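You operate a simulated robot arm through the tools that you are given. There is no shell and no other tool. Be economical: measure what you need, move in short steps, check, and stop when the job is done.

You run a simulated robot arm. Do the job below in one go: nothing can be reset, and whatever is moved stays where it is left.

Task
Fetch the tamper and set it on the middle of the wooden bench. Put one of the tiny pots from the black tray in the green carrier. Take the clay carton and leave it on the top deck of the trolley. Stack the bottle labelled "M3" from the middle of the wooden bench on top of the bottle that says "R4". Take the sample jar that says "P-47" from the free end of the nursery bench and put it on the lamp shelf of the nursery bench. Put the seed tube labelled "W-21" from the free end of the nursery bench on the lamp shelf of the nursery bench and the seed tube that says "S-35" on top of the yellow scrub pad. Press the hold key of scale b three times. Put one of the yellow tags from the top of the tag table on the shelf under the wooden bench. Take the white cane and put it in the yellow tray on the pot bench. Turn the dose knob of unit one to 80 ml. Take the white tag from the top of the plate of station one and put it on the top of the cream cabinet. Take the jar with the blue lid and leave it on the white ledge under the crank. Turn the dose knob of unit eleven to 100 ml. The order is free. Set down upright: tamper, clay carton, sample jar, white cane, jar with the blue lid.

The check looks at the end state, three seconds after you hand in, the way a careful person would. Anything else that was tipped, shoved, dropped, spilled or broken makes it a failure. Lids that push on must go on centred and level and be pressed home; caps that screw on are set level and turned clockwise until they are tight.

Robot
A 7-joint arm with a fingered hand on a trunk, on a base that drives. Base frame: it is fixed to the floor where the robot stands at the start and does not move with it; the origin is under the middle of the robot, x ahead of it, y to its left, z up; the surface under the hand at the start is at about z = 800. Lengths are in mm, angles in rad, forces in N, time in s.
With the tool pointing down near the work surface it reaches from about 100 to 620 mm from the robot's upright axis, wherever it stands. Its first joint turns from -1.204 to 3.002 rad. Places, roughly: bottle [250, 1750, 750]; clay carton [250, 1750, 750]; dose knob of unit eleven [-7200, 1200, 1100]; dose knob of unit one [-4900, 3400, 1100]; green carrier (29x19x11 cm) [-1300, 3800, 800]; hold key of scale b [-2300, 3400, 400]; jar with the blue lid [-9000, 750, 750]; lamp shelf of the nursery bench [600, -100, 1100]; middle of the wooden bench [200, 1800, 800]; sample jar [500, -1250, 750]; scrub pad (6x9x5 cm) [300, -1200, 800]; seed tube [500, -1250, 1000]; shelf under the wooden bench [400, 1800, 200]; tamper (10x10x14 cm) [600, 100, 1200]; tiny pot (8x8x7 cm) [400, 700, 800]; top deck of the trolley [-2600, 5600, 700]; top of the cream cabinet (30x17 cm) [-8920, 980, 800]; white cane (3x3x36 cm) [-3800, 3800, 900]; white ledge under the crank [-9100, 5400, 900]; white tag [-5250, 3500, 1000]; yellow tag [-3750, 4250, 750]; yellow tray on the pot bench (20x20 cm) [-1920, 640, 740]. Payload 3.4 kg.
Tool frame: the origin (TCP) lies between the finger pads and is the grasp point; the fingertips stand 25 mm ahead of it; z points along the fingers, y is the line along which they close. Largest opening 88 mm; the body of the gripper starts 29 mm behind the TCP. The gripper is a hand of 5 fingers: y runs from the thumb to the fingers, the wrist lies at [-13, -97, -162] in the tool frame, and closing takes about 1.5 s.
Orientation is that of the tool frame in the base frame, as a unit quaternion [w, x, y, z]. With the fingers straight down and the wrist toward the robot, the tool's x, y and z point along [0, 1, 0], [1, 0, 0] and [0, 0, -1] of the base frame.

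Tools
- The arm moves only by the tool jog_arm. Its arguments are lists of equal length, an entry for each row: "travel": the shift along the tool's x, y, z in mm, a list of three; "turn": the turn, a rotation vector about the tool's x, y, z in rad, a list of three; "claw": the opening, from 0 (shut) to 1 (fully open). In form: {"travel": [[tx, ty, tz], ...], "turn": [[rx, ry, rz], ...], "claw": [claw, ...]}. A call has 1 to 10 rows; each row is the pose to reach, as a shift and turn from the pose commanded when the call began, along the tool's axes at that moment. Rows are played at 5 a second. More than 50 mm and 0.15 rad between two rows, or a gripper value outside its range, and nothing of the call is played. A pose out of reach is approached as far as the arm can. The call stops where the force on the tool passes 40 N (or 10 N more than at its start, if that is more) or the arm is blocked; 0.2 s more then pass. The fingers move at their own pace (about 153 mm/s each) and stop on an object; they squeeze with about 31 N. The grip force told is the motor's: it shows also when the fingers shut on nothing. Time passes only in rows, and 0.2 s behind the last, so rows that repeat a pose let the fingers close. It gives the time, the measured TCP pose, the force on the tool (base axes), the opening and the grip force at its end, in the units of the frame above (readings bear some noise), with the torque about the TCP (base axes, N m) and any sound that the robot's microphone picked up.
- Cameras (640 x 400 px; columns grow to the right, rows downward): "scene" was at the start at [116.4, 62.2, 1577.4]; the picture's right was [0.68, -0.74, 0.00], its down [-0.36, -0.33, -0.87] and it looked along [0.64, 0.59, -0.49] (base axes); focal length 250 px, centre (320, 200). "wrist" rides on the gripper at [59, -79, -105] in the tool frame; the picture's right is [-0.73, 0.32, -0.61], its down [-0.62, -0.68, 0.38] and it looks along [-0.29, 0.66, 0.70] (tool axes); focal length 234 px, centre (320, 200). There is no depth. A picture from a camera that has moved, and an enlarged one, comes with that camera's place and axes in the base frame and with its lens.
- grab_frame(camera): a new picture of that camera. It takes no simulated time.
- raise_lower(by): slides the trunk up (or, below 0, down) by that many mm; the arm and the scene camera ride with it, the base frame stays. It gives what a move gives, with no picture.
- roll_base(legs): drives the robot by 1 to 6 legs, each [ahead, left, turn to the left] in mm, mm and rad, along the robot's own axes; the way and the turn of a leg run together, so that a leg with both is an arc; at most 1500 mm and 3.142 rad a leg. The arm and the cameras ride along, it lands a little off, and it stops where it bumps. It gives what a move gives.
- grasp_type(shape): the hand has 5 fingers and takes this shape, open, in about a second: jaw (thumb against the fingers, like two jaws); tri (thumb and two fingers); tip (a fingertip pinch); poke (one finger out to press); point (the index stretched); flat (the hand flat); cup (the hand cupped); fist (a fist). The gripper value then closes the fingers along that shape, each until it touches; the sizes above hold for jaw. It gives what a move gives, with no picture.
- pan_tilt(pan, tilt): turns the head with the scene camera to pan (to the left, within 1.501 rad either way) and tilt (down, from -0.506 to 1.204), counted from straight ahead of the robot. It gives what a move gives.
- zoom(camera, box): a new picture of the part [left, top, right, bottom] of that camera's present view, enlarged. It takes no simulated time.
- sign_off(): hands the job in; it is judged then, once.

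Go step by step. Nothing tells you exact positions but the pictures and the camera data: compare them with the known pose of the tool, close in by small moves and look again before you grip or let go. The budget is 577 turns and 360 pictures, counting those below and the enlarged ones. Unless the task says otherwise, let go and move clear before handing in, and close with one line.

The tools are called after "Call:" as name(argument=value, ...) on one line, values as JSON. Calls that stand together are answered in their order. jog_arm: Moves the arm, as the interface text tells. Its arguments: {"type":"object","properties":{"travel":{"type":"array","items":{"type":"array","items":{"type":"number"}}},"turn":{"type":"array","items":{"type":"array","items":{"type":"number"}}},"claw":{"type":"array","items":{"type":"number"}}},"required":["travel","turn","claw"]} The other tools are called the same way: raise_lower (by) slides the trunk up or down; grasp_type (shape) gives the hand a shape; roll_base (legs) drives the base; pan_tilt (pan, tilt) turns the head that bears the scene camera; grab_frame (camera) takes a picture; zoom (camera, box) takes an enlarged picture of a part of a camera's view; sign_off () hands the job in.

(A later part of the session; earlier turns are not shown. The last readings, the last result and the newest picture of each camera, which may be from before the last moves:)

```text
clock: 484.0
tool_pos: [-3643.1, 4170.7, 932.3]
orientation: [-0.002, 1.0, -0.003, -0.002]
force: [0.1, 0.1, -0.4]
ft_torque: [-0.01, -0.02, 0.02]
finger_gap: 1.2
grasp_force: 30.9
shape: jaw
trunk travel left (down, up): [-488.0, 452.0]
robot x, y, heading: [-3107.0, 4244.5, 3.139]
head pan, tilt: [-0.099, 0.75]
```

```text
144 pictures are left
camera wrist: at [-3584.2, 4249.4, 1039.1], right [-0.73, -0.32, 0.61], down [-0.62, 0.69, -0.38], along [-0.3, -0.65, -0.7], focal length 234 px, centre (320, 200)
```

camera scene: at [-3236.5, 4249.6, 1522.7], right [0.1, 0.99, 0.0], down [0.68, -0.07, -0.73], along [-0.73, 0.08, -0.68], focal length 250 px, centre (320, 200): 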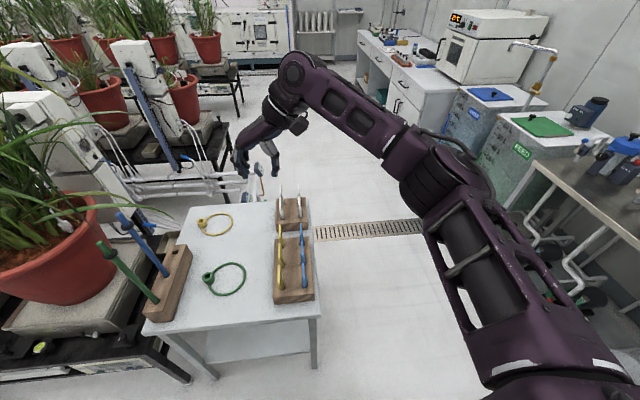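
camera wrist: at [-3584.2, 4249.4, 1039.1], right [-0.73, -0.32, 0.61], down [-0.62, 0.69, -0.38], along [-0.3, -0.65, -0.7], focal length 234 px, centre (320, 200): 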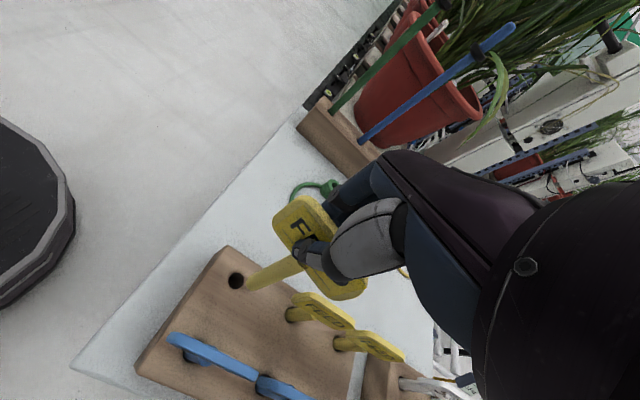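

Tag secured. Raise, and drive back around to the wooden bench.

Call:
raise_lower(by=300)

Call:
roll_base(legs=[[-230, 0, 0], [0, -640, 0], [-1150, 0, 0], [-1150, 0, 0], [0, 1500, 0], [0, 1400, 0]])

Call:
roll_base(legs=[[0, 0, 3.141]])

Call:
pan_tilt(pan=0.0, tilt=0.75)

Call:
grab_frame(camera="scene")

```text
clock: 487.0
tool_pos: [-3642.6, 4171.1, 1232.8]
orientation: [-0.001, 1.0, -0.003, -0.002]
force: [0.0, -0.4, 0.2]
ft_torque: [0.02, -0.04, 0.02]
finger_gap: 1.4
grasp_force: 31.4
shape: jaw
trunk travel left (down, up): [-788.0, 152.0]
robot x, y, heading: [-3104.4, 4241.3, 3.139]
head pan, tilt: [-0.099, 0.75]
```

```text
clock: 516.4
tool_pos: [-1030.4, 1889.8, 1233.6]
orientation: [-0.002, 1.0, 0.03, -0.002]
force: [-0.6, -0.2, 1.6]
ft_torque: [0.03, 0.04, -0.02]
finger_gap: 1.2
grasp_force: 30.9
shape: jaw
trunk travel left (down, up): [-788.0, 152.0]
robot x, y, heading: [-498.8, 1990.5, -3.079]
head pan, tilt: [-0.099, 0.75]
```

```text
clock: 523.8
tool_pos: [46.7, 2032.5, 1232.8]
orientation: [0.002, 0.03, 1.0, -0.002]
force: [-0.3, 0.5, 0.4]
ft_torque: [-0.03, 0.0, 0.0]
finger_gap: 1.2
grasp_force: 31.1
shape: jaw
trunk travel left (down, up): [-788.0, 152.0]
robot x, y, heading: [-498.9, 1997.4, -0.058]
head pan, tilt: [-0.099, 0.75]
```

```text
clock: 524.5
tool_pos: [45.3, 2033.0, 1233.5]
orientation: [0.002, 0.031, 1.0, -0.002]
force: [-0.4, -0.4, -0.1]
ft_torque: [0.05, 0.04, 0.03]
finger_gap: 1.1
grasp_force: 31.2
shape: jaw
trunk travel left (down, up): [-788.0, 152.0]
robot x, y, heading: [-497.5, 1994.4, -0.056]
head pan, tilt: [0.0, 0.75]
```

```text
143 pictures are left
camera scene: at [-363.9, 1987.2, 1519.8], right [-0.06, -1.0, 0.0], down [-0.68, 0.04, -0.73], along [0.73, -0.04, -0.68], focal length 250 px, centre (320, 200)
```

scene: 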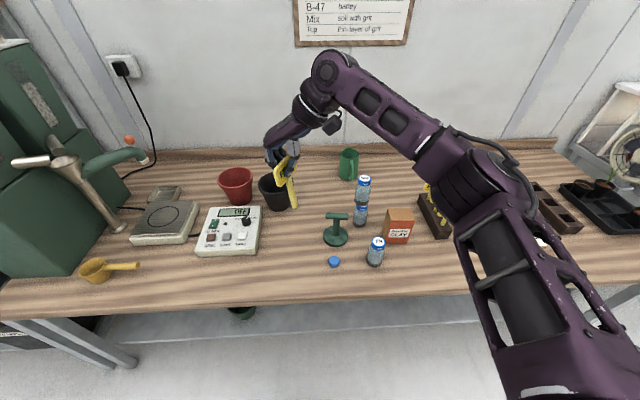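

The under-bench shelf starts at x≈100, z≈200. I'll return the hand to its normal yaw and retract before lowering in front of the bench.

Call:
jog_arm(travel=[[15, 2, 0], [30, 4, 0], [45, 6, 0], [60, 8, 0], [75, 10, 0], [90, 12, 0], [105, 14, 0], [120, 16, 0], [135, 18, 0], [150, 20, 0]], turn=[[0, 0, 0.15], [0, 0, 0.3], [0, 0, 0.45], [0, 0, 0.6], [0, 0, 0.75], [0, 0, 0.9], [0, 0, 1.05], [0, 0, 1.2], [0, 0, 1.35], [0, 0, 1.5]], claw=[0, 0, 0, 0, 0, 0, 0, 0, 0, 0])

Call:
roll_base(legs=[[-60, -180, 0.056]])

Call:
raise_lower(by=-400)

Call:
grab_frame(camera="scene")

```text
clock: 526.7
tool_pos: [-102.4, 2063.5, 1230.5]
orientation: [0.003, 0.704, 0.71, -0.001]
force: [0.1, -0.9, -0.8]
ft_torque: [-0.01, 0.0, -0.01]
finger_gap: 1.1
grasp_force: 31.2
shape: jaw
trunk travel left (down, up): [-788.0, 152.0]
robot x, y, heading: [-494.4, 1993.2, -0.056]
head pan, tilt: [0.0, 0.75]
```

```text
clock: 528.3
tool_pos: [-172.9, 1902.1, 1231.3]
orientation: [0.002, 0.685, 0.729, -0.001]
force: [-0.3, 0.1, 0.2]
ft_torque: [0.0, 0.0, 0.0]
finger_gap: 1.1
grasp_force: 31.4
shape: jaw
trunk travel left (down, up): [-788.0, 152.0]
robot x, y, heading: [-565.0, 1812.1, -0.005]
head pan, tilt: [0.0, 0.75]
```

```text
clock: 532.1
tool_pos: [-172.8, 1901.6, 832.3]
orientation: [0.001, 0.685, 0.729, 0.0]
force: [0.0, 1.1, -0.6]
ft_torque: [0.0, -0.01, 0.01]
finger_gap: 1.0
grasp_force: 31.5
shape: jaw
trunk travel left (down, up): [-388.0, 552.0]
robot x, y, heading: [-563.8, 1811.6, -0.008]
head pan, tilt: [0.0, 0.75]
```

```text
142 pictures are left
camera scene: at [-431.2, 1812.6, 1119.8], right [0.0, -1.0, 0.0], down [-0.68, 0.0, -0.73], along [0.73, 0.0, -0.68], focal length 250 px, centre (320, 200)
```

scene: 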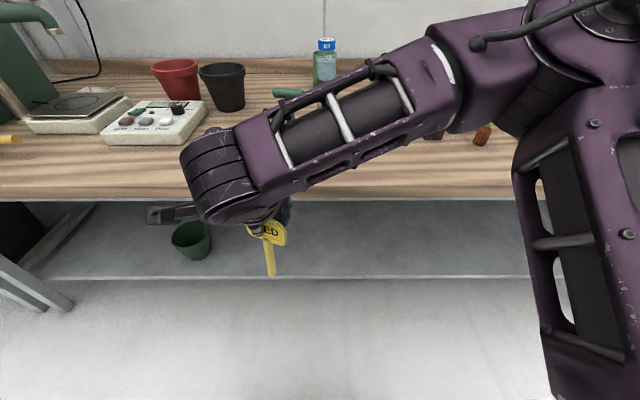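

Call:
jog_arm(travel=[[0, 0, 30], [0, 0, 60]], turn=[[0, 0, 0], [0, 0, 0]], claw=[0, 0])

Call:
raise_lower(by=-360)

Call:
pan_tilt(pan=0.1, tilt=0.45)

Call:
grab_frame(camera="scene")

```text
clock: 532.7
tool_pos: [-175.4, 1900.9, 772.7]
orientation: [0.002, 0.684, 0.729, -0.001]
force: [0.1, -0.9, 0.6]
ft_torque: [0.0, -0.03, 0.02]
finger_gap: 1.1
grasp_force: 31.5
shape: jaw
trunk travel left (down, up): [-388.0, 552.0]
robot x, y, heading: [-565.1, 1813.6, -0.002]
head pan, tilt: [0.0, 0.75]
```

```text
clock: 536.2
tool_pos: [-175.0, 1901.6, 413.1]
orientation: [0.002, 0.684, 0.729, -0.002]
force: [0.8, 0.9, 0.0]
ft_torque: [0.0, 0.01, -0.02]
finger_gap: 1.2
grasp_force: 31.3
shape: jaw
trunk travel left (down, up): [-28.0, 912.0]
robot x, y, heading: [-568.3, 1811.7, -0.001]
head pan, tilt: [0.0, 0.75]
```

```text
clock: 537.0
tool_pos: [-173.7, 1900.5, 410.9]
orientation: [0.002, 0.685, 0.729, 0.0]
force: [-1.0, -0.1, -1.0]
ft_torque: [0.0, 0.01, -0.01]
finger_gap: 1.0
grasp_force: 30.8
shape: jaw
trunk travel left (down, up): [-28.0, 912.0]
robot x, y, heading: [-564.0, 1812.2, -0.005]
head pan, tilt: [0.099, 0.45]
```

```text
141 pictures are left
camera scene: at [-422.6, 1821.6, 786.2], right [0.1, -1.0, 0.0], down [-0.43, -0.04, -0.9], along [0.9, 0.09, -0.44], focal length 250 px, centre (320, 200)
```

scene: 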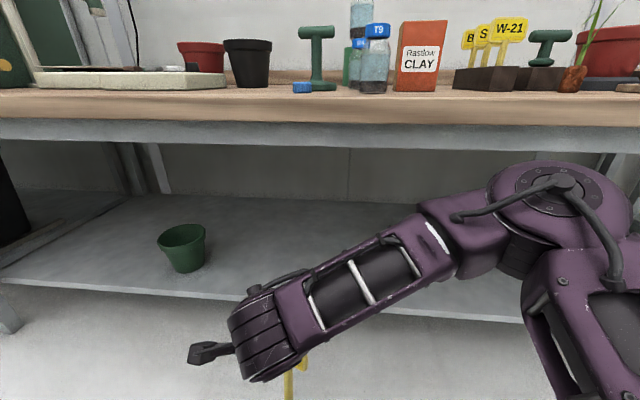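

The elbow would hit the bench beam in this folded posture, so I'll back up, extend the arm (elbow drops), then drive it in under the bench.

Call:
roll_base(legs=[[-150, 0, 0]])

Call:
jog_arm(travel=[[-2, 40, 0], [-4, 80, 5], [-6, 120, 10], [-8, 160, 15], [-10, 195, 20]], turn=[[0, 0, 0], [0, 0, 0], [0, 0, 0], [0, 0, 0], [0, 0, 0]], claw=[0, 0, 0, 0, 0])

Call:
pan_tilt(pan=-0.3, tilt=0.5)

Call:
grab_frame(camera="scene")

```text
clock: 538.4
tool_pos: [-329.6, 1901.1, 412.3]
orientation: [0.002, 0.685, 0.729, -0.001]
force: [-0.1, 0.2, 0.7]
ft_torque: [0.0, 0.0, -0.02]
finger_gap: 1.3
grasp_force: 30.8
shape: jaw
trunk travel left (down, up): [-28.0, 912.0]
robot x, y, heading: [-713.9, 1808.1, -0.005]
head pan, tilt: [0.099, 0.45]
```

```text
clock: 539.6
tool_pos: [-133.8, 1902.4, 391.8]
orientation: [0.003, 0.684, 0.73, 0.0]
force: [-1.0, 0.4, -0.9]
ft_torque: [0.0, -0.02, 0.03]
finger_gap: 1.0
grasp_force: 30.6
shape: jaw
trunk travel left (down, up): [-28.0, 912.0]
robot x, y, heading: [-717.1, 1810.8, -0.009]
head pan, tilt: [0.099, 0.45]
```

```text
clock: 540.5
tool_pos: [-134.3, 1902.4, 391.7]
orientation: [0.002, 0.684, 0.73, -0.001]
force: [1.0, 0.3, -0.6]
ft_torque: [0.0, -0.01, -0.03]
finger_gap: 1.0
grasp_force: 30.8
shape: jaw
trunk travel left (down, up): [-28.0, 912.0]
robot x, y, heading: [-719.3, 1815.6, -0.006]
head pan, tilt: [-0.3, 0.499]
```

```text
140 pictures are left
camera scene: at [-581.0, 1786.3, 781.8], right [-0.3, -0.95, 0.0], down [-0.46, 0.14, -0.88], along [0.84, -0.26, -0.48], focal length 250 px, centre (320, 200)
```

scene: 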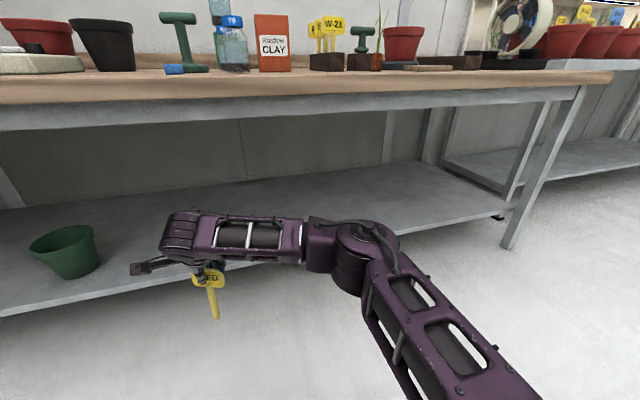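

Call:
roll_base(legs=[[340, 0, 0]])

Call:
grab_frame(camera="scene")

Call:
grab_frame(camera="wrist")

```text
clock: 542.7
tool_pos: [210.7, 1902.4, 392.3]
orientation: [0.002, 0.684, 0.73, 0.0]
force: [-0.2, 0.1, 1.1]
ft_torque: [-0.02, 0.01, -0.03]
finger_gap: 1.2
grasp_force: 30.8
shape: jaw
trunk travel left (down, up): [-28.0, 912.0]
robot x, y, heading: [-368.9, 1811.0, -0.006]
head pan, tilt: [-0.3, 0.499]
```

```text
139 pictures are left
camera scene: at [-235.6, 1785.1, 781.8], right [-0.3, -0.95, 0.0], down [-0.46, 0.14, -0.88], along [0.84, -0.26, -0.48], focal length 250 px, centre (320, 200)
```

scene: 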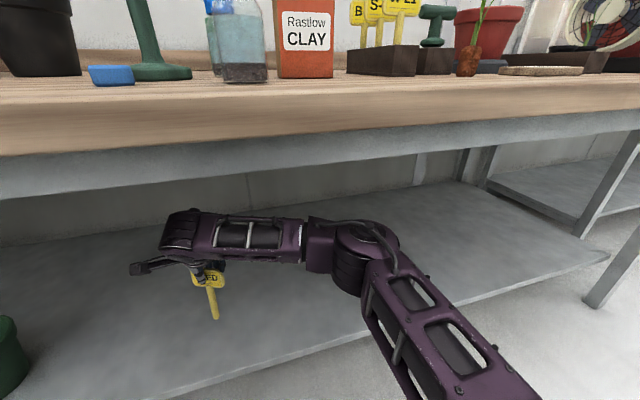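

```text
138 pictures are left
camera wrist: at [127.3, 1955.7, 497.5], right [0.37, -0.7, 0.61], down [-0.64, -0.67, -0.38], along [0.68, -0.25, -0.69], focal length 234 px, centre (320, 200)
```

wrist: 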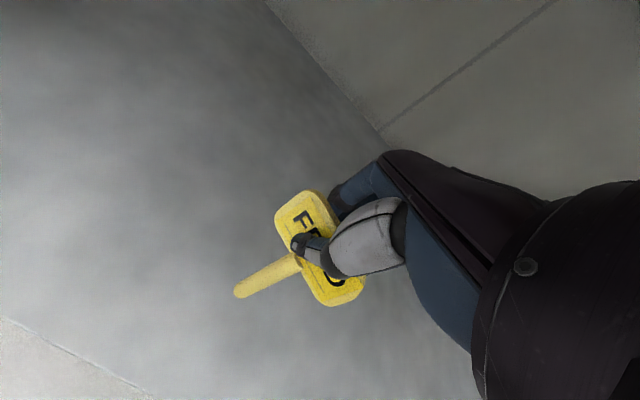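

Call:
raise_lower(by=-26)

Call:
jog_arm(travel=[[0, 0, 10], [0, 0, 20], [0, 0, 28], [0, 0, 36], [0, 0, 43], [0, 0, 50], [0, 0, 56], [0, 0, 62], [0, 0, 67], [0, 0, 72]], turn=[[0, 0, 0], [0, 0, 0], [0, 0, 0], [0, 0, 0], [0, 0, 0], [0, 0, 0], [0, 0, 0], [0, 0, 0], [0, 0, 0], [0, 0, 0]], claw=[0, 0, 0, 0, 0, 0, 0, 0, 0, 0])

Call:
grab_frame(camera="wrist")

```text
clock: 543.4
tool_pos: [211.5, 1900.5, 365.3]
orientation: [0.002, 0.684, 0.73, -0.001]
force: [-1.1, -0.1, 0.3]
ft_torque: [0.02, 0.03, -0.01]
finger_gap: 1.1
grasp_force: 30.8
shape: jaw
trunk travel left (down, up): [-2.0, 938.0]
robot x, y, heading: [-372.5, 1814.1, -0.006]
head pan, tilt: [-0.3, 0.499]
```

```text
clock: 545.2
tool_pos: [214.0, 1903.9, 313.9]
orientation: [0.005, 0.683, 0.73, 0.01]
force: [1.6, 0.9, 13.0]
ft_torque: [0.15, 0.03, 0.0]
finger_gap: 1.9
grasp_force: 30.8
shape: jaw
trunk travel left (down, up): [-2.0, 938.0]
robot x, y, heading: [-372.5, 1814.4, -0.004]
head pan, tilt: [-0.3, 0.499]
stopped in row 8: the force on the tool passed its limit at 43 N (the readings are from after the stop); the commanded pose is now the measured one
```

```text
137 pictures are left
camera wrist: at [128.7, 1957.7, 419.2], right [0.36, -0.71, 0.61], down [-0.63, -0.66, -0.4], along [0.69, -0.24, -0.68], focal length 234 px, centre (320, 200)
```

wrist: 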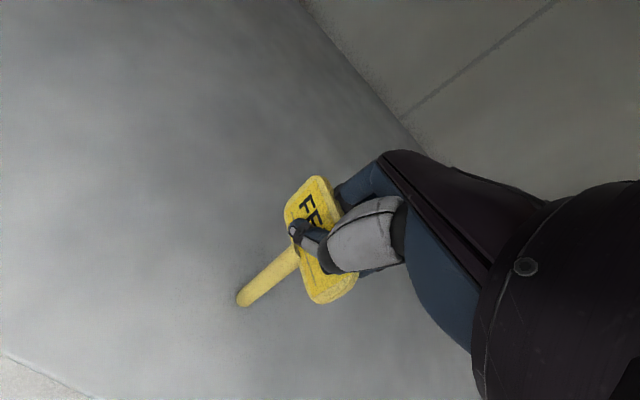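

Call:
jog_arm(travel=[[0, 0, -6], [0, 0, -12]], turn=[[0, 0, 0], [0, 0, 0]], claw=[0, 0])

Call:
roll_base(legs=[[60, 0, 0]])

Call:
jog_arm(travel=[[0, 0, 5], [0, 0, 10], [0, 0, 10], [0, 0, 10], [0, 0, 10], [0, 0, 10]], turn=[[0, 0, 0], [0, 0, 0], [0, 0, 0], [0, 0, 0], [0, 0, 0], [0, 0, 0]], claw=[0, 0, 0, 0.3, 0.6, 1])

Call:
jog_arm(travel=[[0, 0, -15], [0, 0, -35], [0, 0, -60]], turn=[[0, 0, 0], [0, 0, 0], [0, 0, 0]], claw=[1, 1, 1])

Call:
grab_frame(camera="wrist")

```text
clock: 545.8
tool_pos: [213.5, 1903.6, 322.6]
orientation: [0.003, 0.684, 0.73, 0.005]
force: [-0.5, -0.7, 0.6]
ft_torque: [0.01, 0.01, 0.0]
finger_gap: 1.7
grasp_force: 31.2
shape: jaw
trunk travel left (down, up): [-2.0, 938.0]
robot x, y, heading: [-371.7, 1815.8, -0.004]
head pan, tilt: [-0.3, 0.499]
```

```text
clock: 546.8
tool_pos: [275.6, 1902.4, 324.8]
orientation: [0.003, 0.683, 0.73, 0.006]
force: [0.0, -0.2, 0.3]
ft_torque: [0.02, 0.0, -0.02]
finger_gap: 1.9
grasp_force: 31.3
shape: jaw
trunk travel left (down, up): [-2.0, 938.0]
robot x, y, heading: [-312.6, 1810.5, -0.004]
head pan, tilt: [-0.3, 0.499]
```

```text
clock: 548.2
tool_pos: [275.7, 1903.5, 313.8]
orientation: [0.004, 0.683, 0.73, 0.006]
force: [0.7, 0.1, -0.3]
ft_torque: [0.01, 0.02, 0.03]
finger_gap: 87.9
grasp_force: 0.1
shape: jaw
trunk travel left (down, up): [-2.0, 938.0]
robot x, y, heading: [-309.9, 1812.0, -0.001]
head pan, tilt: [-0.3, 0.499]
```

```text
clock: 549.0
tool_pos: [276.5, 1903.8, 373.4]
orientation: [0.003, 0.684, 0.73, 0.006]
force: [-0.1, 0.9, -0.1]
ft_torque: [0.0, 0.0, 0.01]
finger_gap: 88.0
grasp_force: 0.1
shape: jaw
trunk travel left (down, up): [-2.0, 938.0]
robot x, y, heading: [-315.9, 1807.3, -0.004]
head pan, tilt: [-0.3, 0.499]
```

```text
136 pictures are left
camera wrist: at [191.1, 1956.8, 478.8], right [0.36, -0.71, 0.61], down [-0.63, -0.67, -0.39], along [0.68, -0.24, -0.69], focal length 234 px, centre (320, 200)
```

wrist: 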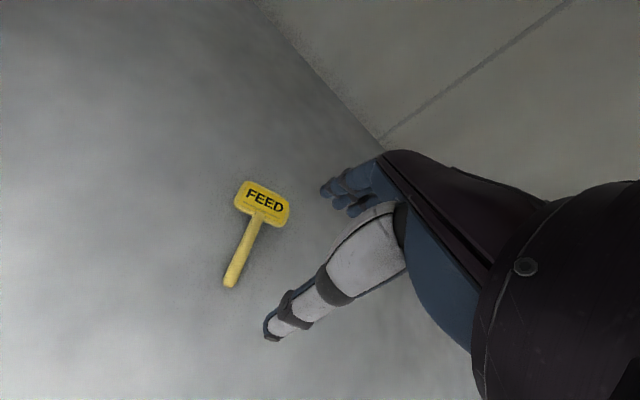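

Tag lies on the shelf. Back out, raise the trunk, and go for the clay carton.

Call:
roll_base(legs=[[-400, 0, 0]])

Call:
raise_lower(by=400)

Call:
raise_lower(by=370)

Call:
roll_base(legs=[[410, -230, 0]])

Call:
pan_tilt(pan=0.2, tilt=0.8)

Call:
grab_frame(camera="scene")

Call:
grab_frame(camera="wrist")

```text
clock: 551.5
tool_pos: [-128.3, 1902.3, 372.3]
orientation: [0.003, 0.685, 0.728, 0.007]
force: [-0.8, -1.0, 0.0]
ft_torque: [0.0, 0.04, -0.01]
finger_gap: 87.9
grasp_force: 0.1
shape: jaw
trunk travel left (down, up): [-2.0, 938.0]
robot x, y, heading: [-716.9, 1813.8, -0.01]
head pan, tilt: [-0.3, 0.499]
```

```text
clock: 555.3
tool_pos: [-127.4, 1902.6, 774.7]
orientation: [0.003, 0.686, 0.728, 0.006]
force: [0.6, 0.7, 0.2]
ft_torque: [-0.02, 0.01, 0.0]
finger_gap: 87.8
grasp_force: 0.0
shape: jaw
trunk travel left (down, up): [-402.0, 538.0]
robot x, y, heading: [-715.1, 1807.3, -0.009]
head pan, tilt: [-0.3, 0.499]
```

```text
clock: 558.9
tool_pos: [-128.5, 1903.8, 1143.8]
orientation: [0.004, 0.686, 0.728, 0.006]
force: [0.1, -0.3, 0.9]
ft_torque: [0.0, -0.02, -0.01]
finger_gap: 88.0
grasp_force: 0.1
shape: jaw
trunk travel left (down, up): [-772.0, 168.0]
robot x, y, heading: [-715.0, 1812.2, -0.008]
head pan, tilt: [-0.3, 0.499]
```

```text
clock: 561.7
tool_pos: [278.0, 1670.0, 1145.1]
orientation: [0.004, 0.686, 0.727, 0.007]
force: [-0.3, -0.7, 0.1]
ft_torque: [-0.04, -0.02, 0.03]
finger_gap: 87.7
grasp_force: 0.1
shape: jaw
trunk travel left (down, up): [-772.0, 168.0]
robot x, y, heading: [-310.3, 1580.1, -0.007]
head pan, tilt: [-0.3, 0.499]
```

```text
clock: 562.6
tool_pos: [278.5, 1670.2, 1143.4]
orientation: [0.004, 0.686, 0.728, 0.007]
force: [-0.5, -0.1, -0.5]
ft_torque: [-0.03, 0.03, -0.02]
finger_gap: 88.1
grasp_force: 0.1
shape: jaw
trunk travel left (down, up): [-772.0, 168.0]
robot x, y, heading: [-311.1, 1584.2, -0.011]
head pan, tilt: [0.201, 0.799]
```

```text
135 pictures are left
camera scene: at [-180.1, 1598.5, 1499.9], right [0.19, -0.98, 0.0], down [-0.7, -0.13, -0.7], along [0.69, 0.13, -0.72], focal length 250 px, centre (320, 200)
```

scene: 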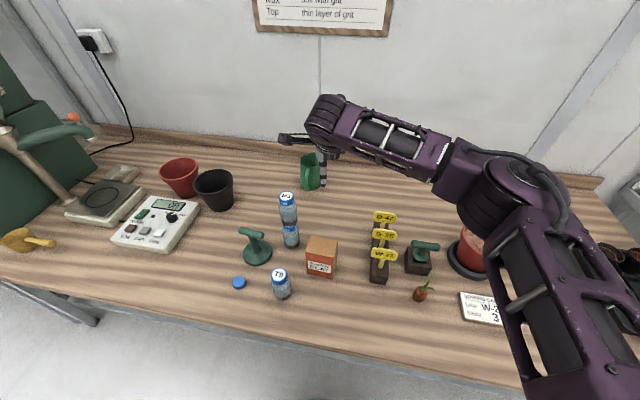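

```text
134 pictures are left
camera wrist: at [194.2, 1724.0, 1248.9], right [0.36, -0.71, 0.61], down [-0.64, -0.66, -0.4], along [0.68, -0.25, -0.69], focal length 234 px, centre (320, 200)
```

wrist: 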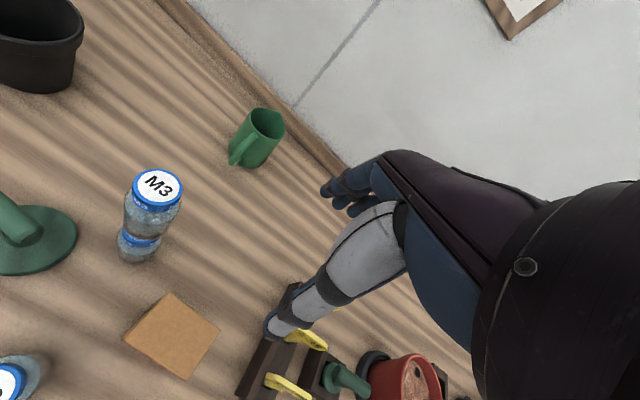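

Carton top centre is about [221, 1668, 870], ~60×82 mm. Align above it and lower.

Call:
jog_arm(travel=[[0, -20, 0], [1, -40, 0], [1, -57, 0], [1, -57, 0]], turn=[[0, 0, 0.04], [0, 0, 0.08], [0, 0, 0.11], [0, 0, 0.11]], claw=[1, 1, 1, 1])

Call:
raise_lower(by=-220)

Call:
grab_frame(camera="wrist")

Call:
zoom(camera="scene", box=[230, 80, 430, 260])

```text
clock: 563.6
tool_pos: [219.9, 1668.6, 1145.2]
orientation: [0.004, 0.725, 0.688, 0.006]
force: [-0.3, -1.0, 0.1]
ft_torque: [-0.01, 0.02, -0.01]
finger_gap: 87.9
grasp_force: 0.1
shape: jaw
trunk travel left (down, up): [-772.0, 168.0]
robot x, y, heading: [-310.7, 1580.7, -0.01]
head pan, tilt: [0.201, 0.799]
```

```text
clock: 566.0
tool_pos: [219.2, 1668.0, 924.3]
orientation: [0.003, 0.725, 0.688, 0.007]
force: [-0.6, -0.3, -0.2]
ft_torque: [0.02, -0.02, 0.03]
finger_gap: 88.0
grasp_force: 0.0
shape: jaw
trunk travel left (down, up): [-552.0, 388.0]
robot x, y, heading: [-311.0, 1583.7, -0.011]
head pan, tilt: [0.201, 0.799]
```

```text
133 pictures are left
camera wrist: at [142.3, 1730.5, 1029.5], right [0.28, -0.74, 0.61], down [-0.71, -0.58, -0.4], along [0.65, -0.32, -0.69], focal length 234 px, centre (320, 200)
```

wrist: 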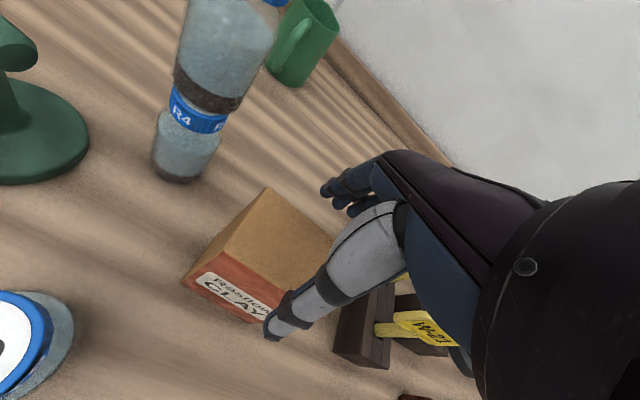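

```text
2.22 times, centred on (330, 170) of scene
camera zoom: at [-180.1, 1598.6, 1279.8], right [0.19, -0.98, 0.0], down [-0.7, -0.13, -0.7], along [0.68, 0.13, -0.72], focal length 556 px, centre (298, 267)
```

zoom: 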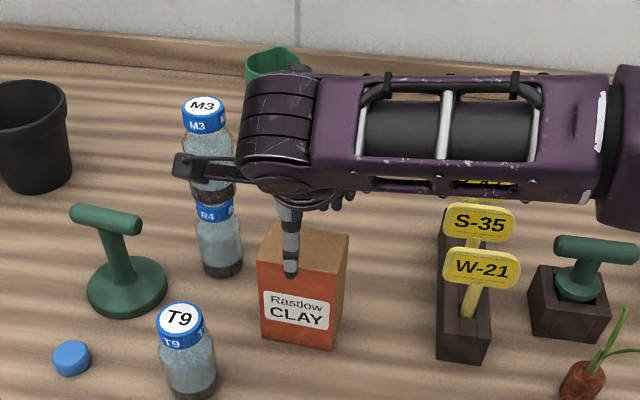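

Call:
jog_arm(travel=[[2, 6, 0], [2, 6, 0]], turn=[[0, 0, 0], [0, 0, 0]], claw=[1, 1])

Call:
raise_lower(by=-70)

Call:
grab_frame(camera="wrist")

```text
clock: 566.5
tool_pos: [225.2, 1669.7, 922.8]
orientation: [0.003, 0.725, 0.688, 0.006]
force: [0.2, -0.2, 0.2]
ft_torque: [0.01, -0.02, 0.04]
finger_gap: 88.2
grasp_force: 0.1
shape: jaw
trunk travel left (down, up): [-552.0, 388.0]
robot x, y, heading: [-309.1, 1584.7, -0.015]
head pan, tilt: [0.201, 0.799]
```

```text
clock: 567.6
tool_pos: [227.1, 1669.1, 863.3]
orientation: [0.007, 0.725, 0.689, 0.018]
force: [-6.2, -0.6, 19.9]
ft_torque: [-0.07, -0.03, 0.09]
finger_gap: 88.2
grasp_force: 0.0
shape: jaw
trunk travel left (down, up): [-482.0, 458.0]
robot x, y, heading: [-308.8, 1583.4, -0.01]
head pan, tilt: [0.201, 0.799]
stopped: the force on the tool passed its limit at 42 N (the readings are from after the stop); the commanded pose is now the measured one
```

```text
131 pictures are left
camera wrist: at [146.3, 1731.3, 967.3], right [0.26, -0.75, 0.61], down [-0.7, -0.58, -0.42], along [0.67, -0.31, -0.68], focal length 234 px, centre (320, 200)
```

wrist: 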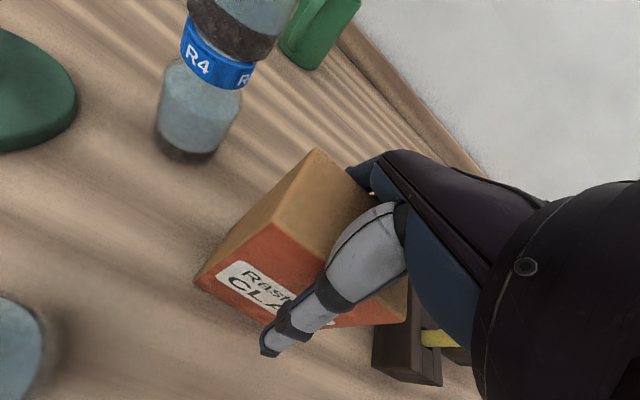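

Call:
raise_lower(by=15)

Call:
zoom(camera="scene", box=[250, 80, 400, 220])

Call:
grab_frame(camera="wrist")

```text
clock: 568.2
tool_pos: [227.5, 1669.4, 873.2]
orientation: [0.006, 0.725, 0.689, 0.013]
force: [-1.7, 0.3, 0.6]
ft_torque: [0.01, -0.01, 0.01]
finger_gap: 87.9
grasp_force: 0.0
shape: jaw
trunk travel left (down, up): [-497.0, 443.0]
robot x, y, heading: [-308.6, 1587.4, -0.014]
head pan, tilt: [0.201, 0.799]
```

```text
2.86 times, centred on (325, 150) of scene
camera zoom: at [-180.6, 1598.7, 1224.6], right [0.19, -0.98, 0.0], down [-0.7, -0.13, -0.7], along [0.69, 0.13, -0.72], focal length 715 px, centre (306, 343)
```

zoom: 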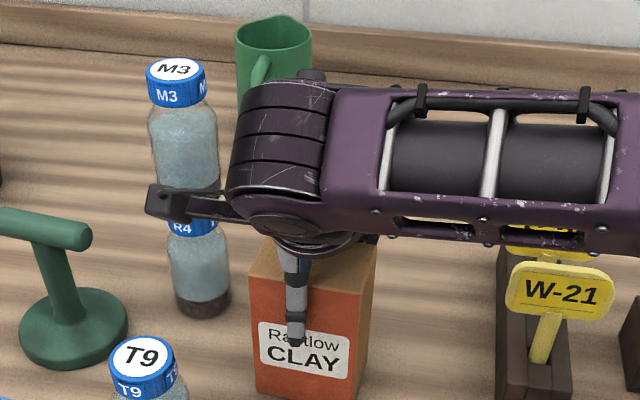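

```text
129 pictures are left
camera wrist: at [148.7, 1731.8, 978.2], right [0.27, -0.75, 0.61], down [-0.7, -0.58, -0.41], along [0.66, -0.32, -0.68], focal length 234 px, centre (320, 200)
```

wrist: 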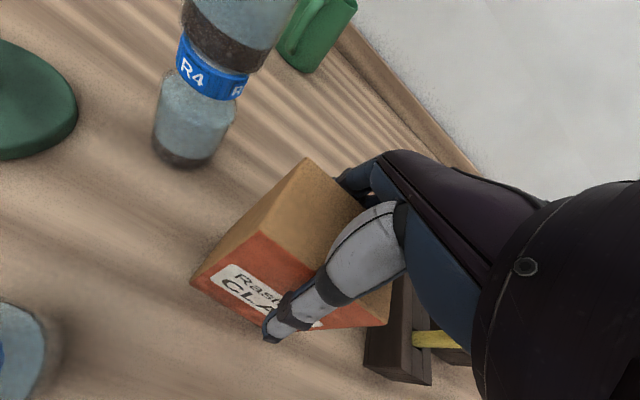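

The palm just touched the carton top; fingers already straddle it. Close the grip at this height.

Call:
jog_arm(travel=[[0, 0, 0], [0, 0, 0], [0, 0, 0], [0, 0, 0], [0, 0, 0], [0, 0, 0]], turn=[[0, 0, 0], [0, 0, 0], [0, 0, 0], [0, 0, 0], [0, 0, 0], [0, 0, 0]], claw=[0.8, 0.5, 0.2, 0, 0, 0])

Call:
raise_lower(by=120)

Call:
grab_frame(camera="wrist")

Call:
grab_frame(camera="scene")

```text
clock: 569.6
tool_pos: [229.1, 1669.5, 872.7]
orientation: [0.006, 0.725, 0.689, 0.012]
force: [0.9, 0.4, -0.3]
ft_torque: [-0.11, -0.22, 0.05]
finger_gap: 54.4
grasp_force: 30.8
shape: jaw
trunk travel left (down, up): [-497.0, 443.0]
robot x, y, heading: [-308.8, 1583.8, -0.013]
head pan, tilt: [0.201, 0.799]
```

```text
clock: 571.1
tool_pos: [229.1, 1669.1, 994.2]
orientation: [0.006, 0.725, 0.688, 0.012]
force: [-0.1, -0.3, -5.8]
ft_torque: [-0.01, -0.01, 0.02]
finger_gap: 53.9
grasp_force: 31.2
shape: jaw
trunk travel left (down, up): [-617.0, 323.0]
robot x, y, heading: [-310.9, 1580.7, -0.015]
head pan, tilt: [0.201, 0.799]
```

```text
128 pictures are left
camera wrist: at [150.0, 1731.9, 1097.9], right [0.27, -0.75, 0.61], down [-0.7, -0.58, -0.41], along [0.66, -0.32, -0.68], focal length 234 px, centre (320, 200)
```

wrist: 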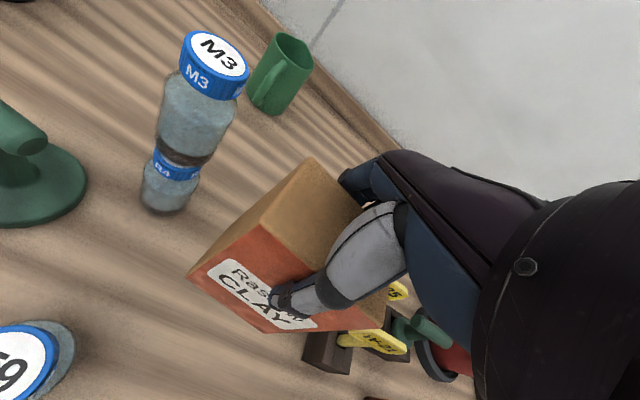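

```text
127 pictures are left
camera scene: at [-178.9, 1598.7, 1344.4], right [0.19, -0.98, 0.0], down [-0.7, -0.13, -0.7], along [0.68, 0.13, -0.72], focal length 250 px, centre (320, 200)
```

scene: 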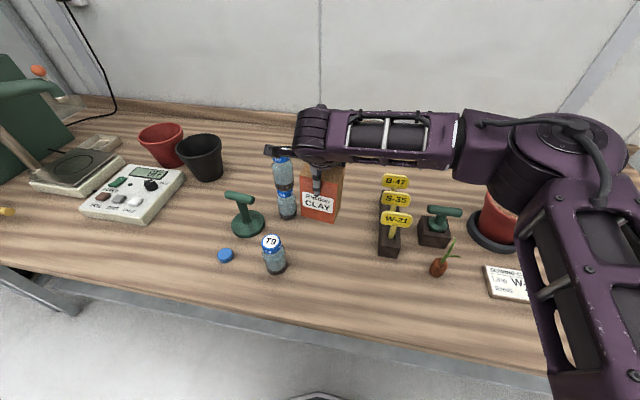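

Carton held. Raise, retract and drive to the trolley.

Call:
raise_lower(by=300)

Call:
jog_arm(travel=[[5, -40, 0], [10, -80, 0], [15, -120, 0], [18, -140, 0]], turn=[[0, 0, 0], [0, 0, 0], [0, 0, 0], [0, 0, 0]], claw=[0, 0, 0, 0])

Call:
roll_base(legs=[[-290, 0, 0.013], [0, 1500, 0], [0, 1500, 0], [0, 250, 0], [0, 0, 1.571], [0, 1100, 0]])

Call:
pan_tilt(pan=0.5, tilt=0.5)

Call:
grab_frame(camera="scene")

```text
clock: 574.1
tool_pos: [229.5, 1669.3, 1293.9]
orientation: [0.006, 0.725, 0.688, 0.014]
force: [-0.2, -0.3, -4.9]
ft_torque: [0.02, -0.01, -0.01]
finger_gap: 54.1
grasp_force: 31.6
shape: jaw
trunk travel left (down, up): [-917.0, 23.0]
robot x, y, heading: [-310.1, 1585.3, -0.01]
head pan, tilt: [0.201, 0.799]
```

```text
clock: 575.1
tool_pos: [88.4, 1695.2, 1293.7]
orientation: [0.007, 0.726, 0.688, 0.013]
force: [-0.7, 0.3, -6.5]
ft_torque: [-0.05, 0.0, 0.02]
finger_gap: 53.9
grasp_force: 30.5
shape: jaw
trunk travel left (down, up): [-917.0, 23.0]
robot x, y, heading: [-310.9, 1582.1, -0.013]
head pan, tilt: [0.201, 0.799]
```

```text
clock: 602.0
tool_pos: [-1860.1, 5264.1, 1292.8]
orientation: [-0.005, 0.028, 0.999, 0.013]
force: [-0.3, -0.6, -5.3]
ft_torque: [-0.01, 0.01, 0.0]
finger_gap: 53.6
grasp_force: 31.0
shape: jaw
trunk travel left (down, up): [-917.0, 23.0]
robot x, y, heading: [-1750.9, 4867.4, 1.558]
head pan, tilt: [0.201, 0.799]
```

```text
clock: 602.8
tool_pos: [-1860.8, 5263.6, 1291.4]
orientation: [-0.005, 0.028, 0.999, 0.014]
force: [-0.4, 0.7, -5.6]
ft_torque: [0.04, 0.0, -0.04]
finger_gap: 53.7
grasp_force: 31.6
shape: jaw
trunk travel left (down, up): [-917.0, 23.0]
robot x, y, heading: [-1748.2, 4865.5, 1.559]
head pan, tilt: [0.499, 0.499]
```

```text
126 pictures are left
camera scene: at [-1791.5, 4997.5, 1670.4], right [0.89, 0.46, 0.0], down [0.22, -0.42, -0.88], along [-0.41, 0.78, -0.48], focal length 250 px, centre (320, 200)
```

scene: 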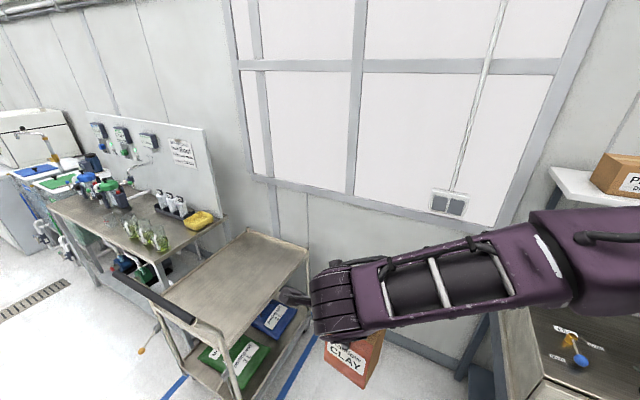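

Call:
roll_base(legs=[[0, 740, 0.012]])

Call:
pan_tilt(pan=0.15, tilt=0.7)

Call:
grab_frame(camera="scene")

Call:
grab_frame(camera="wrist")

```text
clock: 606.9
tool_pos: [-2612.6, 5257.1, 1292.9]
orientation: [-0.006, 0.009, 1.0, 0.014]
force: [0.0, 0.0, -5.2]
ft_torque: [0.0, 0.01, -0.03]
finger_gap: 54.0
grasp_force: 30.7
shape: jaw
trunk travel left (down, up): [-917.0, 23.0]
robot x, y, heading: [-2486.3, 4863.0, 1.594]
head pan, tilt: [0.499, 0.499]
```

```text
clock: 607.7
tool_pos: [-2615.2, 5257.8, 1291.5]
orientation: [-0.006, 0.01, 1.0, 0.013]
force: [-0.8, -0.1, -6.7]
ft_torque: [0.05, 0.02, -0.01]
finger_gap: 53.9
grasp_force: 31.3
shape: jaw
trunk travel left (down, up): [-917.0, 23.0]
robot x, y, heading: [-2488.1, 4860.4, 1.594]
head pan, tilt: [0.15, 0.7]
```

```text
125 pictures are left
camera scene: at [-2505.4, 4998.2, 1652.8], right [0.99, 0.17, 0.0], down [0.11, -0.63, -0.76], along [-0.13, 0.75, -0.64], focal length 250 px, centre (320, 200)
```

scene: 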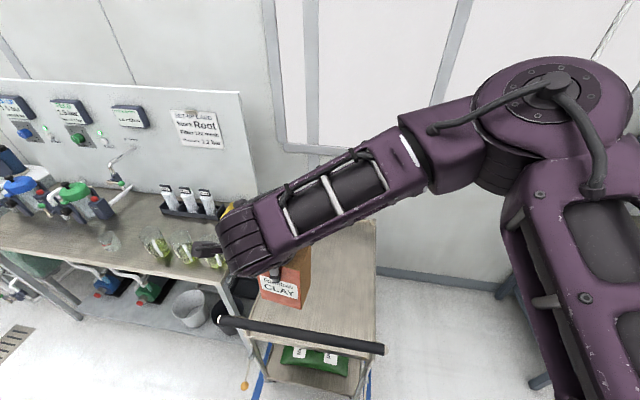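

```text
124 pictures are left
camera wrist: at [-2674.9, 5177.4, 1397.4], right [0.74, 0.29, 0.61], down [0.61, -0.68, -0.41], along [0.3, 0.67, -0.68], focal length 234 px, centre (320, 200)
```

wrist: 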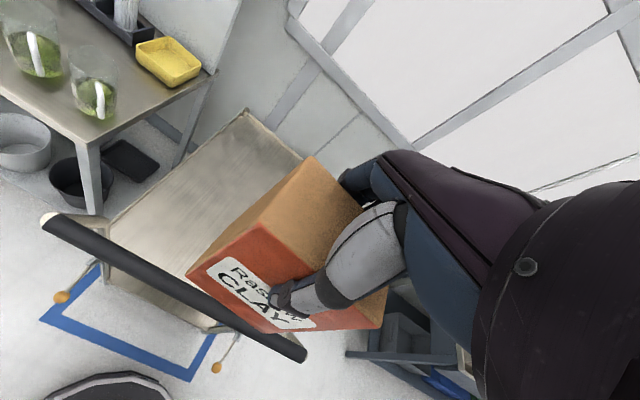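

Handle bar at z≈940 (y≈5265), deck about z≈770 behind it. Target [-2610, 5520]; come in over the handle and lower.

Call:
roll_base(legs=[[110, 0, 0]])

Call:
jog_arm(travel=[[0, 40, 0], [0, 80, 0], [0, 120, 0], [0, 155, 0]], turn=[[0, 0, 0], [0, 0, 0], [0, 0, 0], [0, 0, 0]], claw=[0, 0, 0, 0])

Call:
raise_lower(by=-300)

Call:
grab_frame(camera="scene")

Call:
grab_frame(camera="wrist")

```text
clock: 608.9
tool_pos: [-2617.0, 5363.7, 1294.2]
orientation: [-0.005, 0.008, 1.0, 0.014]
force: [1.0, 0.1, -5.4]
ft_torque: [0.04, 0.01, -0.02]
finger_gap: 53.5
grasp_force: 31.6
shape: jaw
trunk travel left (down, up): [-917.0, 23.0]
robot x, y, heading: [-2492.2, 4968.6, 1.592]
head pan, tilt: [0.15, 0.7]
```

```text
clock: 609.9
tool_pos: [-2612.3, 5522.7, 1293.5]
orientation: [-0.006, 0.009, 1.0, 0.012]
force: [0.1, 0.1, -5.4]
ft_torque: [0.02, 0.02, 0.03]
finger_gap: 53.7
grasp_force: 31.1
shape: jaw
trunk travel left (down, up): [-917.0, 23.0]
robot x, y, heading: [-2491.6, 4970.2, 1.594]
head pan, tilt: [0.15, 0.7]
```

```text
clock: 612.9
tool_pos: [-2612.6, 5520.5, 994.4]
orientation: [-0.006, 0.01, 1.0, 0.013]
force: [-0.3, -0.3, -5.2]
ft_torque: [0.02, -0.04, 0.01]
finger_gap: 53.7
grasp_force: 30.8
shape: jaw
trunk travel left (down, up): [-617.0, 323.0]
robot x, y, heading: [-2489.5, 4977.2, 1.593]
head pan, tilt: [0.15, 0.7]
```

```text
123 pictures are left
camera scene: at [-2507.3, 5107.1, 1352.7], right [0.99, 0.17, 0.0], down [0.11, -0.64, -0.76], along [-0.13, 0.75, -0.64], focal length 250 px, centre (320, 200)
```

scene: 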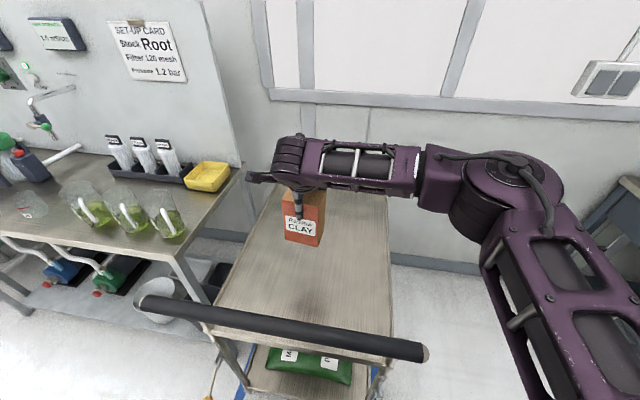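

```text
122 pictures are left
camera wrist: at [-2672.8, 5440.5, 1098.3], right [0.74, 0.29, 0.61], down [0.61, -0.68, -0.41], along [0.29, 0.67, -0.68], focal length 234 px, centre (320, 200)
```

wrist: 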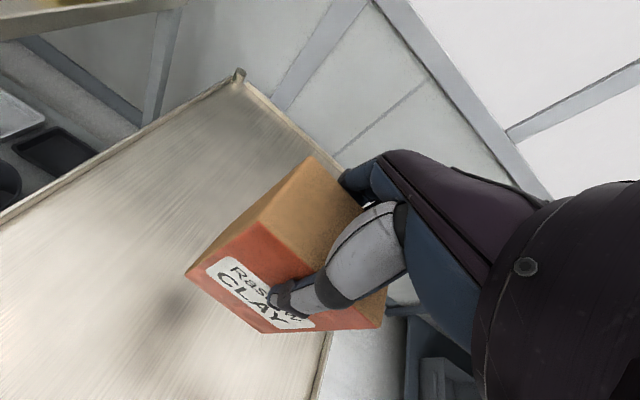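

Call:
raise_lower(by=-70)

Call:
jog_arm(travel=[[0, 0, 4], [0, 0, 8], [0, 0, 12], [0, 0, 16], [0, 0, 20], [0, 0, 24], [0, 0, 28], [0, 0, 31], [0, 0, 34], [0, 0, 34]], turn=[[0, 0, 0], [0, 0, 0], [0, 0, 0], [0, 0, 0], [0, 0, 0], [0, 0, 0], [0, 0, 0], [0, 0, 0], [0, 0, 0], [0, 0, 0]], claw=[0, 0, 0, 0, 0, 0, 0, 0, 0, 0])

Call:
zoom(camera="scene", box=[200, 110, 420, 300])

```text
clock: 614.0
tool_pos: [-2613.4, 5521.1, 923.4]
orientation: [-0.005, 0.01, 1.0, 0.014]
force: [0.7, -1.2, -6.2]
ft_torque: [-0.01, -0.02, -0.03]
finger_gap: 53.6
grasp_force: 31.2
shape: jaw
trunk travel left (down, up): [-547.0, 393.0]
robot x, y, heading: [-2487.0, 4968.4, 1.595]
head pan, tilt: [0.15, 0.7]
```

```text
clock: 616.1
tool_pos: [-2612.3, 5521.2, 890.5]
orientation: [-0.005, 0.01, 1.0, 0.013]
force: [0.9, 0.0, -6.8]
ft_torque: [0.04, -0.02, 0.0]
finger_gap: 53.6
grasp_force: 31.1
shape: jaw
trunk travel left (down, up): [-547.0, 393.0]
robot x, y, heading: [-2489.5, 4968.3, 1.593]
head pan, tilt: [0.15, 0.7]
```

```text
2.11 times, centred on (310, 205) of scene
camera zoom: at [-2507.3, 5107.1, 1282.7], right [0.99, 0.17, 0.0], down [0.11, -0.64, -0.76], along [-0.13, 0.75, -0.64], focal length 527 px, centre (341, 190)
```

zoom: 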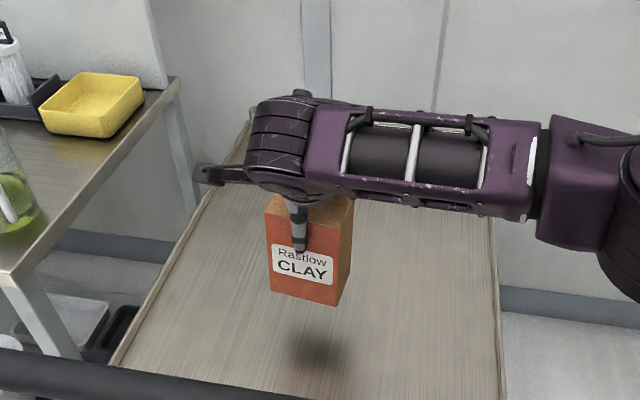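

The shadow shows the deck is still ~60+ mm below the carton (deck ≈ z 630). Elbow stays clear of the handle; continue lowering.

Call:
raise_lower(by=-90)

Call:
zoom(camera="scene", box=[200, 90, 440, 300])

```text
clock: 617.4
tool_pos: [-2615.0, 5522.2, 811.2]
orientation: [-0.011, 0.007, 1.0, 0.024]
force: [0.4, -3.6, 15.7]
ft_torque: [0.02, -0.03, 0.08]
finger_gap: 52.5
grasp_force: 30.9
shape: jaw
trunk travel left (down, up): [-457.0, 483.0]
robot x, y, heading: [-2487.7, 4972.6, 1.59]
head pan, tilt: [0.15, 0.7]
stopped: the force on the tool passed its limit at 40 N (the readings are from after the stop); the commanded pose is now the measured one
```

```text
1.90 times, centred on (320, 195) of scene
camera zoom: at [-2506.4, 5103.0, 1193.3], right [0.99, 0.17, 0.0], down [0.11, -0.63, -0.77], along [-0.13, 0.76, -0.64], focal length 477 px, centre (320, 210)
```

zoom: 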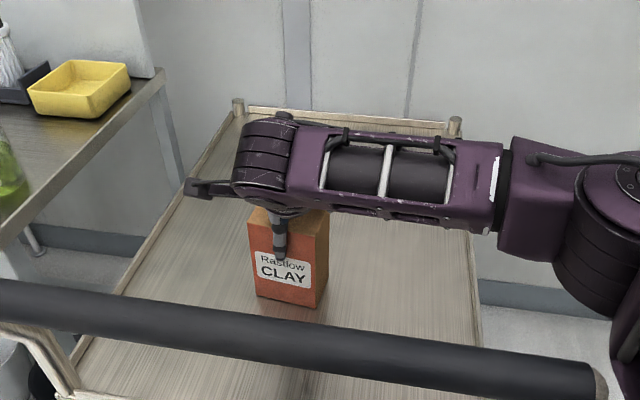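

Call:
jog_arm(travel=[[0, 0, -2], [0, 0, -3], [0, 0, -3]], turn=[[0, 0, 0], [0, 0, 0], [0, 0, 0]], claw=[0, 0, 0])

Call:
zoom(camera="wrist", box=[140, 120, 440, 360])

```text
clock: 618.2
tool_pos: [-2613.4, 5522.4, 811.1]
orientation: [-0.009, 0.009, 1.0, 0.021]
force: [-2.0, -2.0, 10.7]
ft_torque: [0.11, -0.02, 0.09]
finger_gap: 53.0
grasp_force: 30.7
shape: jaw
trunk travel left (down, up): [-457.0, 483.0]
robot x, y, heading: [-2493.9, 4967.2, 1.595]
head pan, tilt: [0.15, 0.7]
```

```text
1.67 times, centred on (290, 240) of wrist
camera zoom: at [-2672.7, 5440.1, 915.1], right [0.74, 0.28, 0.61], down [0.6, -0.67, -0.42], along [0.29, 0.68, -0.67], focal length 390 px, centre (370, 133)
```

zoom: 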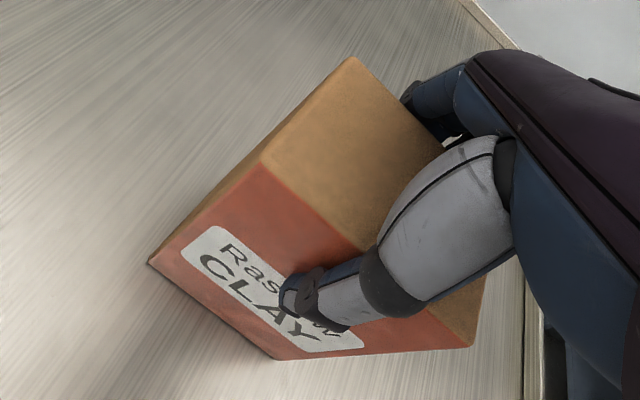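

Carton is on the deck. Relieve a little more, release and lift straight up.

Call:
jog_arm(travel=[[0, 0, -2], [0, 0, -2], [0, 0, -2], [0, 0, -2], [0, 0, -2], [0, 0, -2], [0, 0, -2]], turn=[[0, 0, 0], [0, 0, 0], [0, 0, 0], [0, 0, 0], [0, 0, 0], [0, 0, 0], [0, 0, 0]], claw=[0, 0.65, 0.75, 0.85, 1, 1, 1])

Call:
raise_lower(by=300)

Call:
grab_frame(camera="scene")

```text
clock: 619.8
tool_pos: [-2612.8, 5522.5, 812.2]
orientation: [-0.01, 0.008, 1.0, 0.02]
force: [0.5, -2.0, 0.9]
ft_torque: [-0.04, 0.02, 0.01]
finger_gap: 88.0
grasp_force: 0.0
shape: jaw
trunk travel left (down, up): [-457.0, 483.0]
robot x, y, heading: [-2492.0, 4973.3, 1.591]
head pan, tilt: [0.15, 0.7]
```

```text
clock: 622.8
tool_pos: [-2612.7, 5522.1, 1111.7]
orientation: [-0.01, 0.008, 1.0, 0.02]
force: [0.2, -0.5, -0.3]
ft_torque: [0.02, -0.02, -0.03]
finger_gap: 88.1
grasp_force: 0.1
shape: jaw
trunk travel left (down, up): [-757.0, 183.0]
robot x, y, heading: [-2492.2, 4971.9, 1.595]
head pan, tilt: [0.15, 0.7]
```

```text
118 pictures are left
camera scene: at [-2507.2, 5106.2, 1492.8], right [0.99, 0.17, 0.0], down [0.11, -0.63, -0.76], along [-0.13, 0.75, -0.64], focal length 250 px, centre (320, 200)
```

scene: 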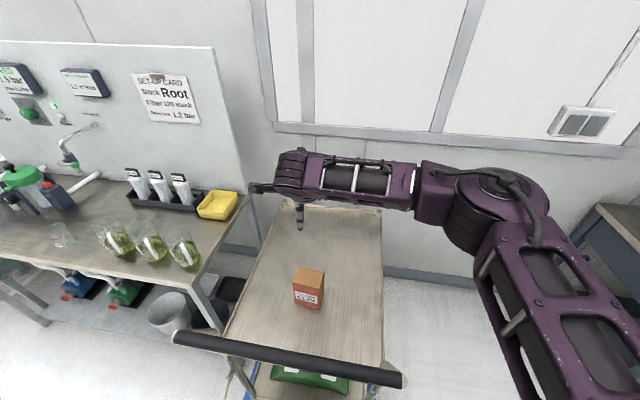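

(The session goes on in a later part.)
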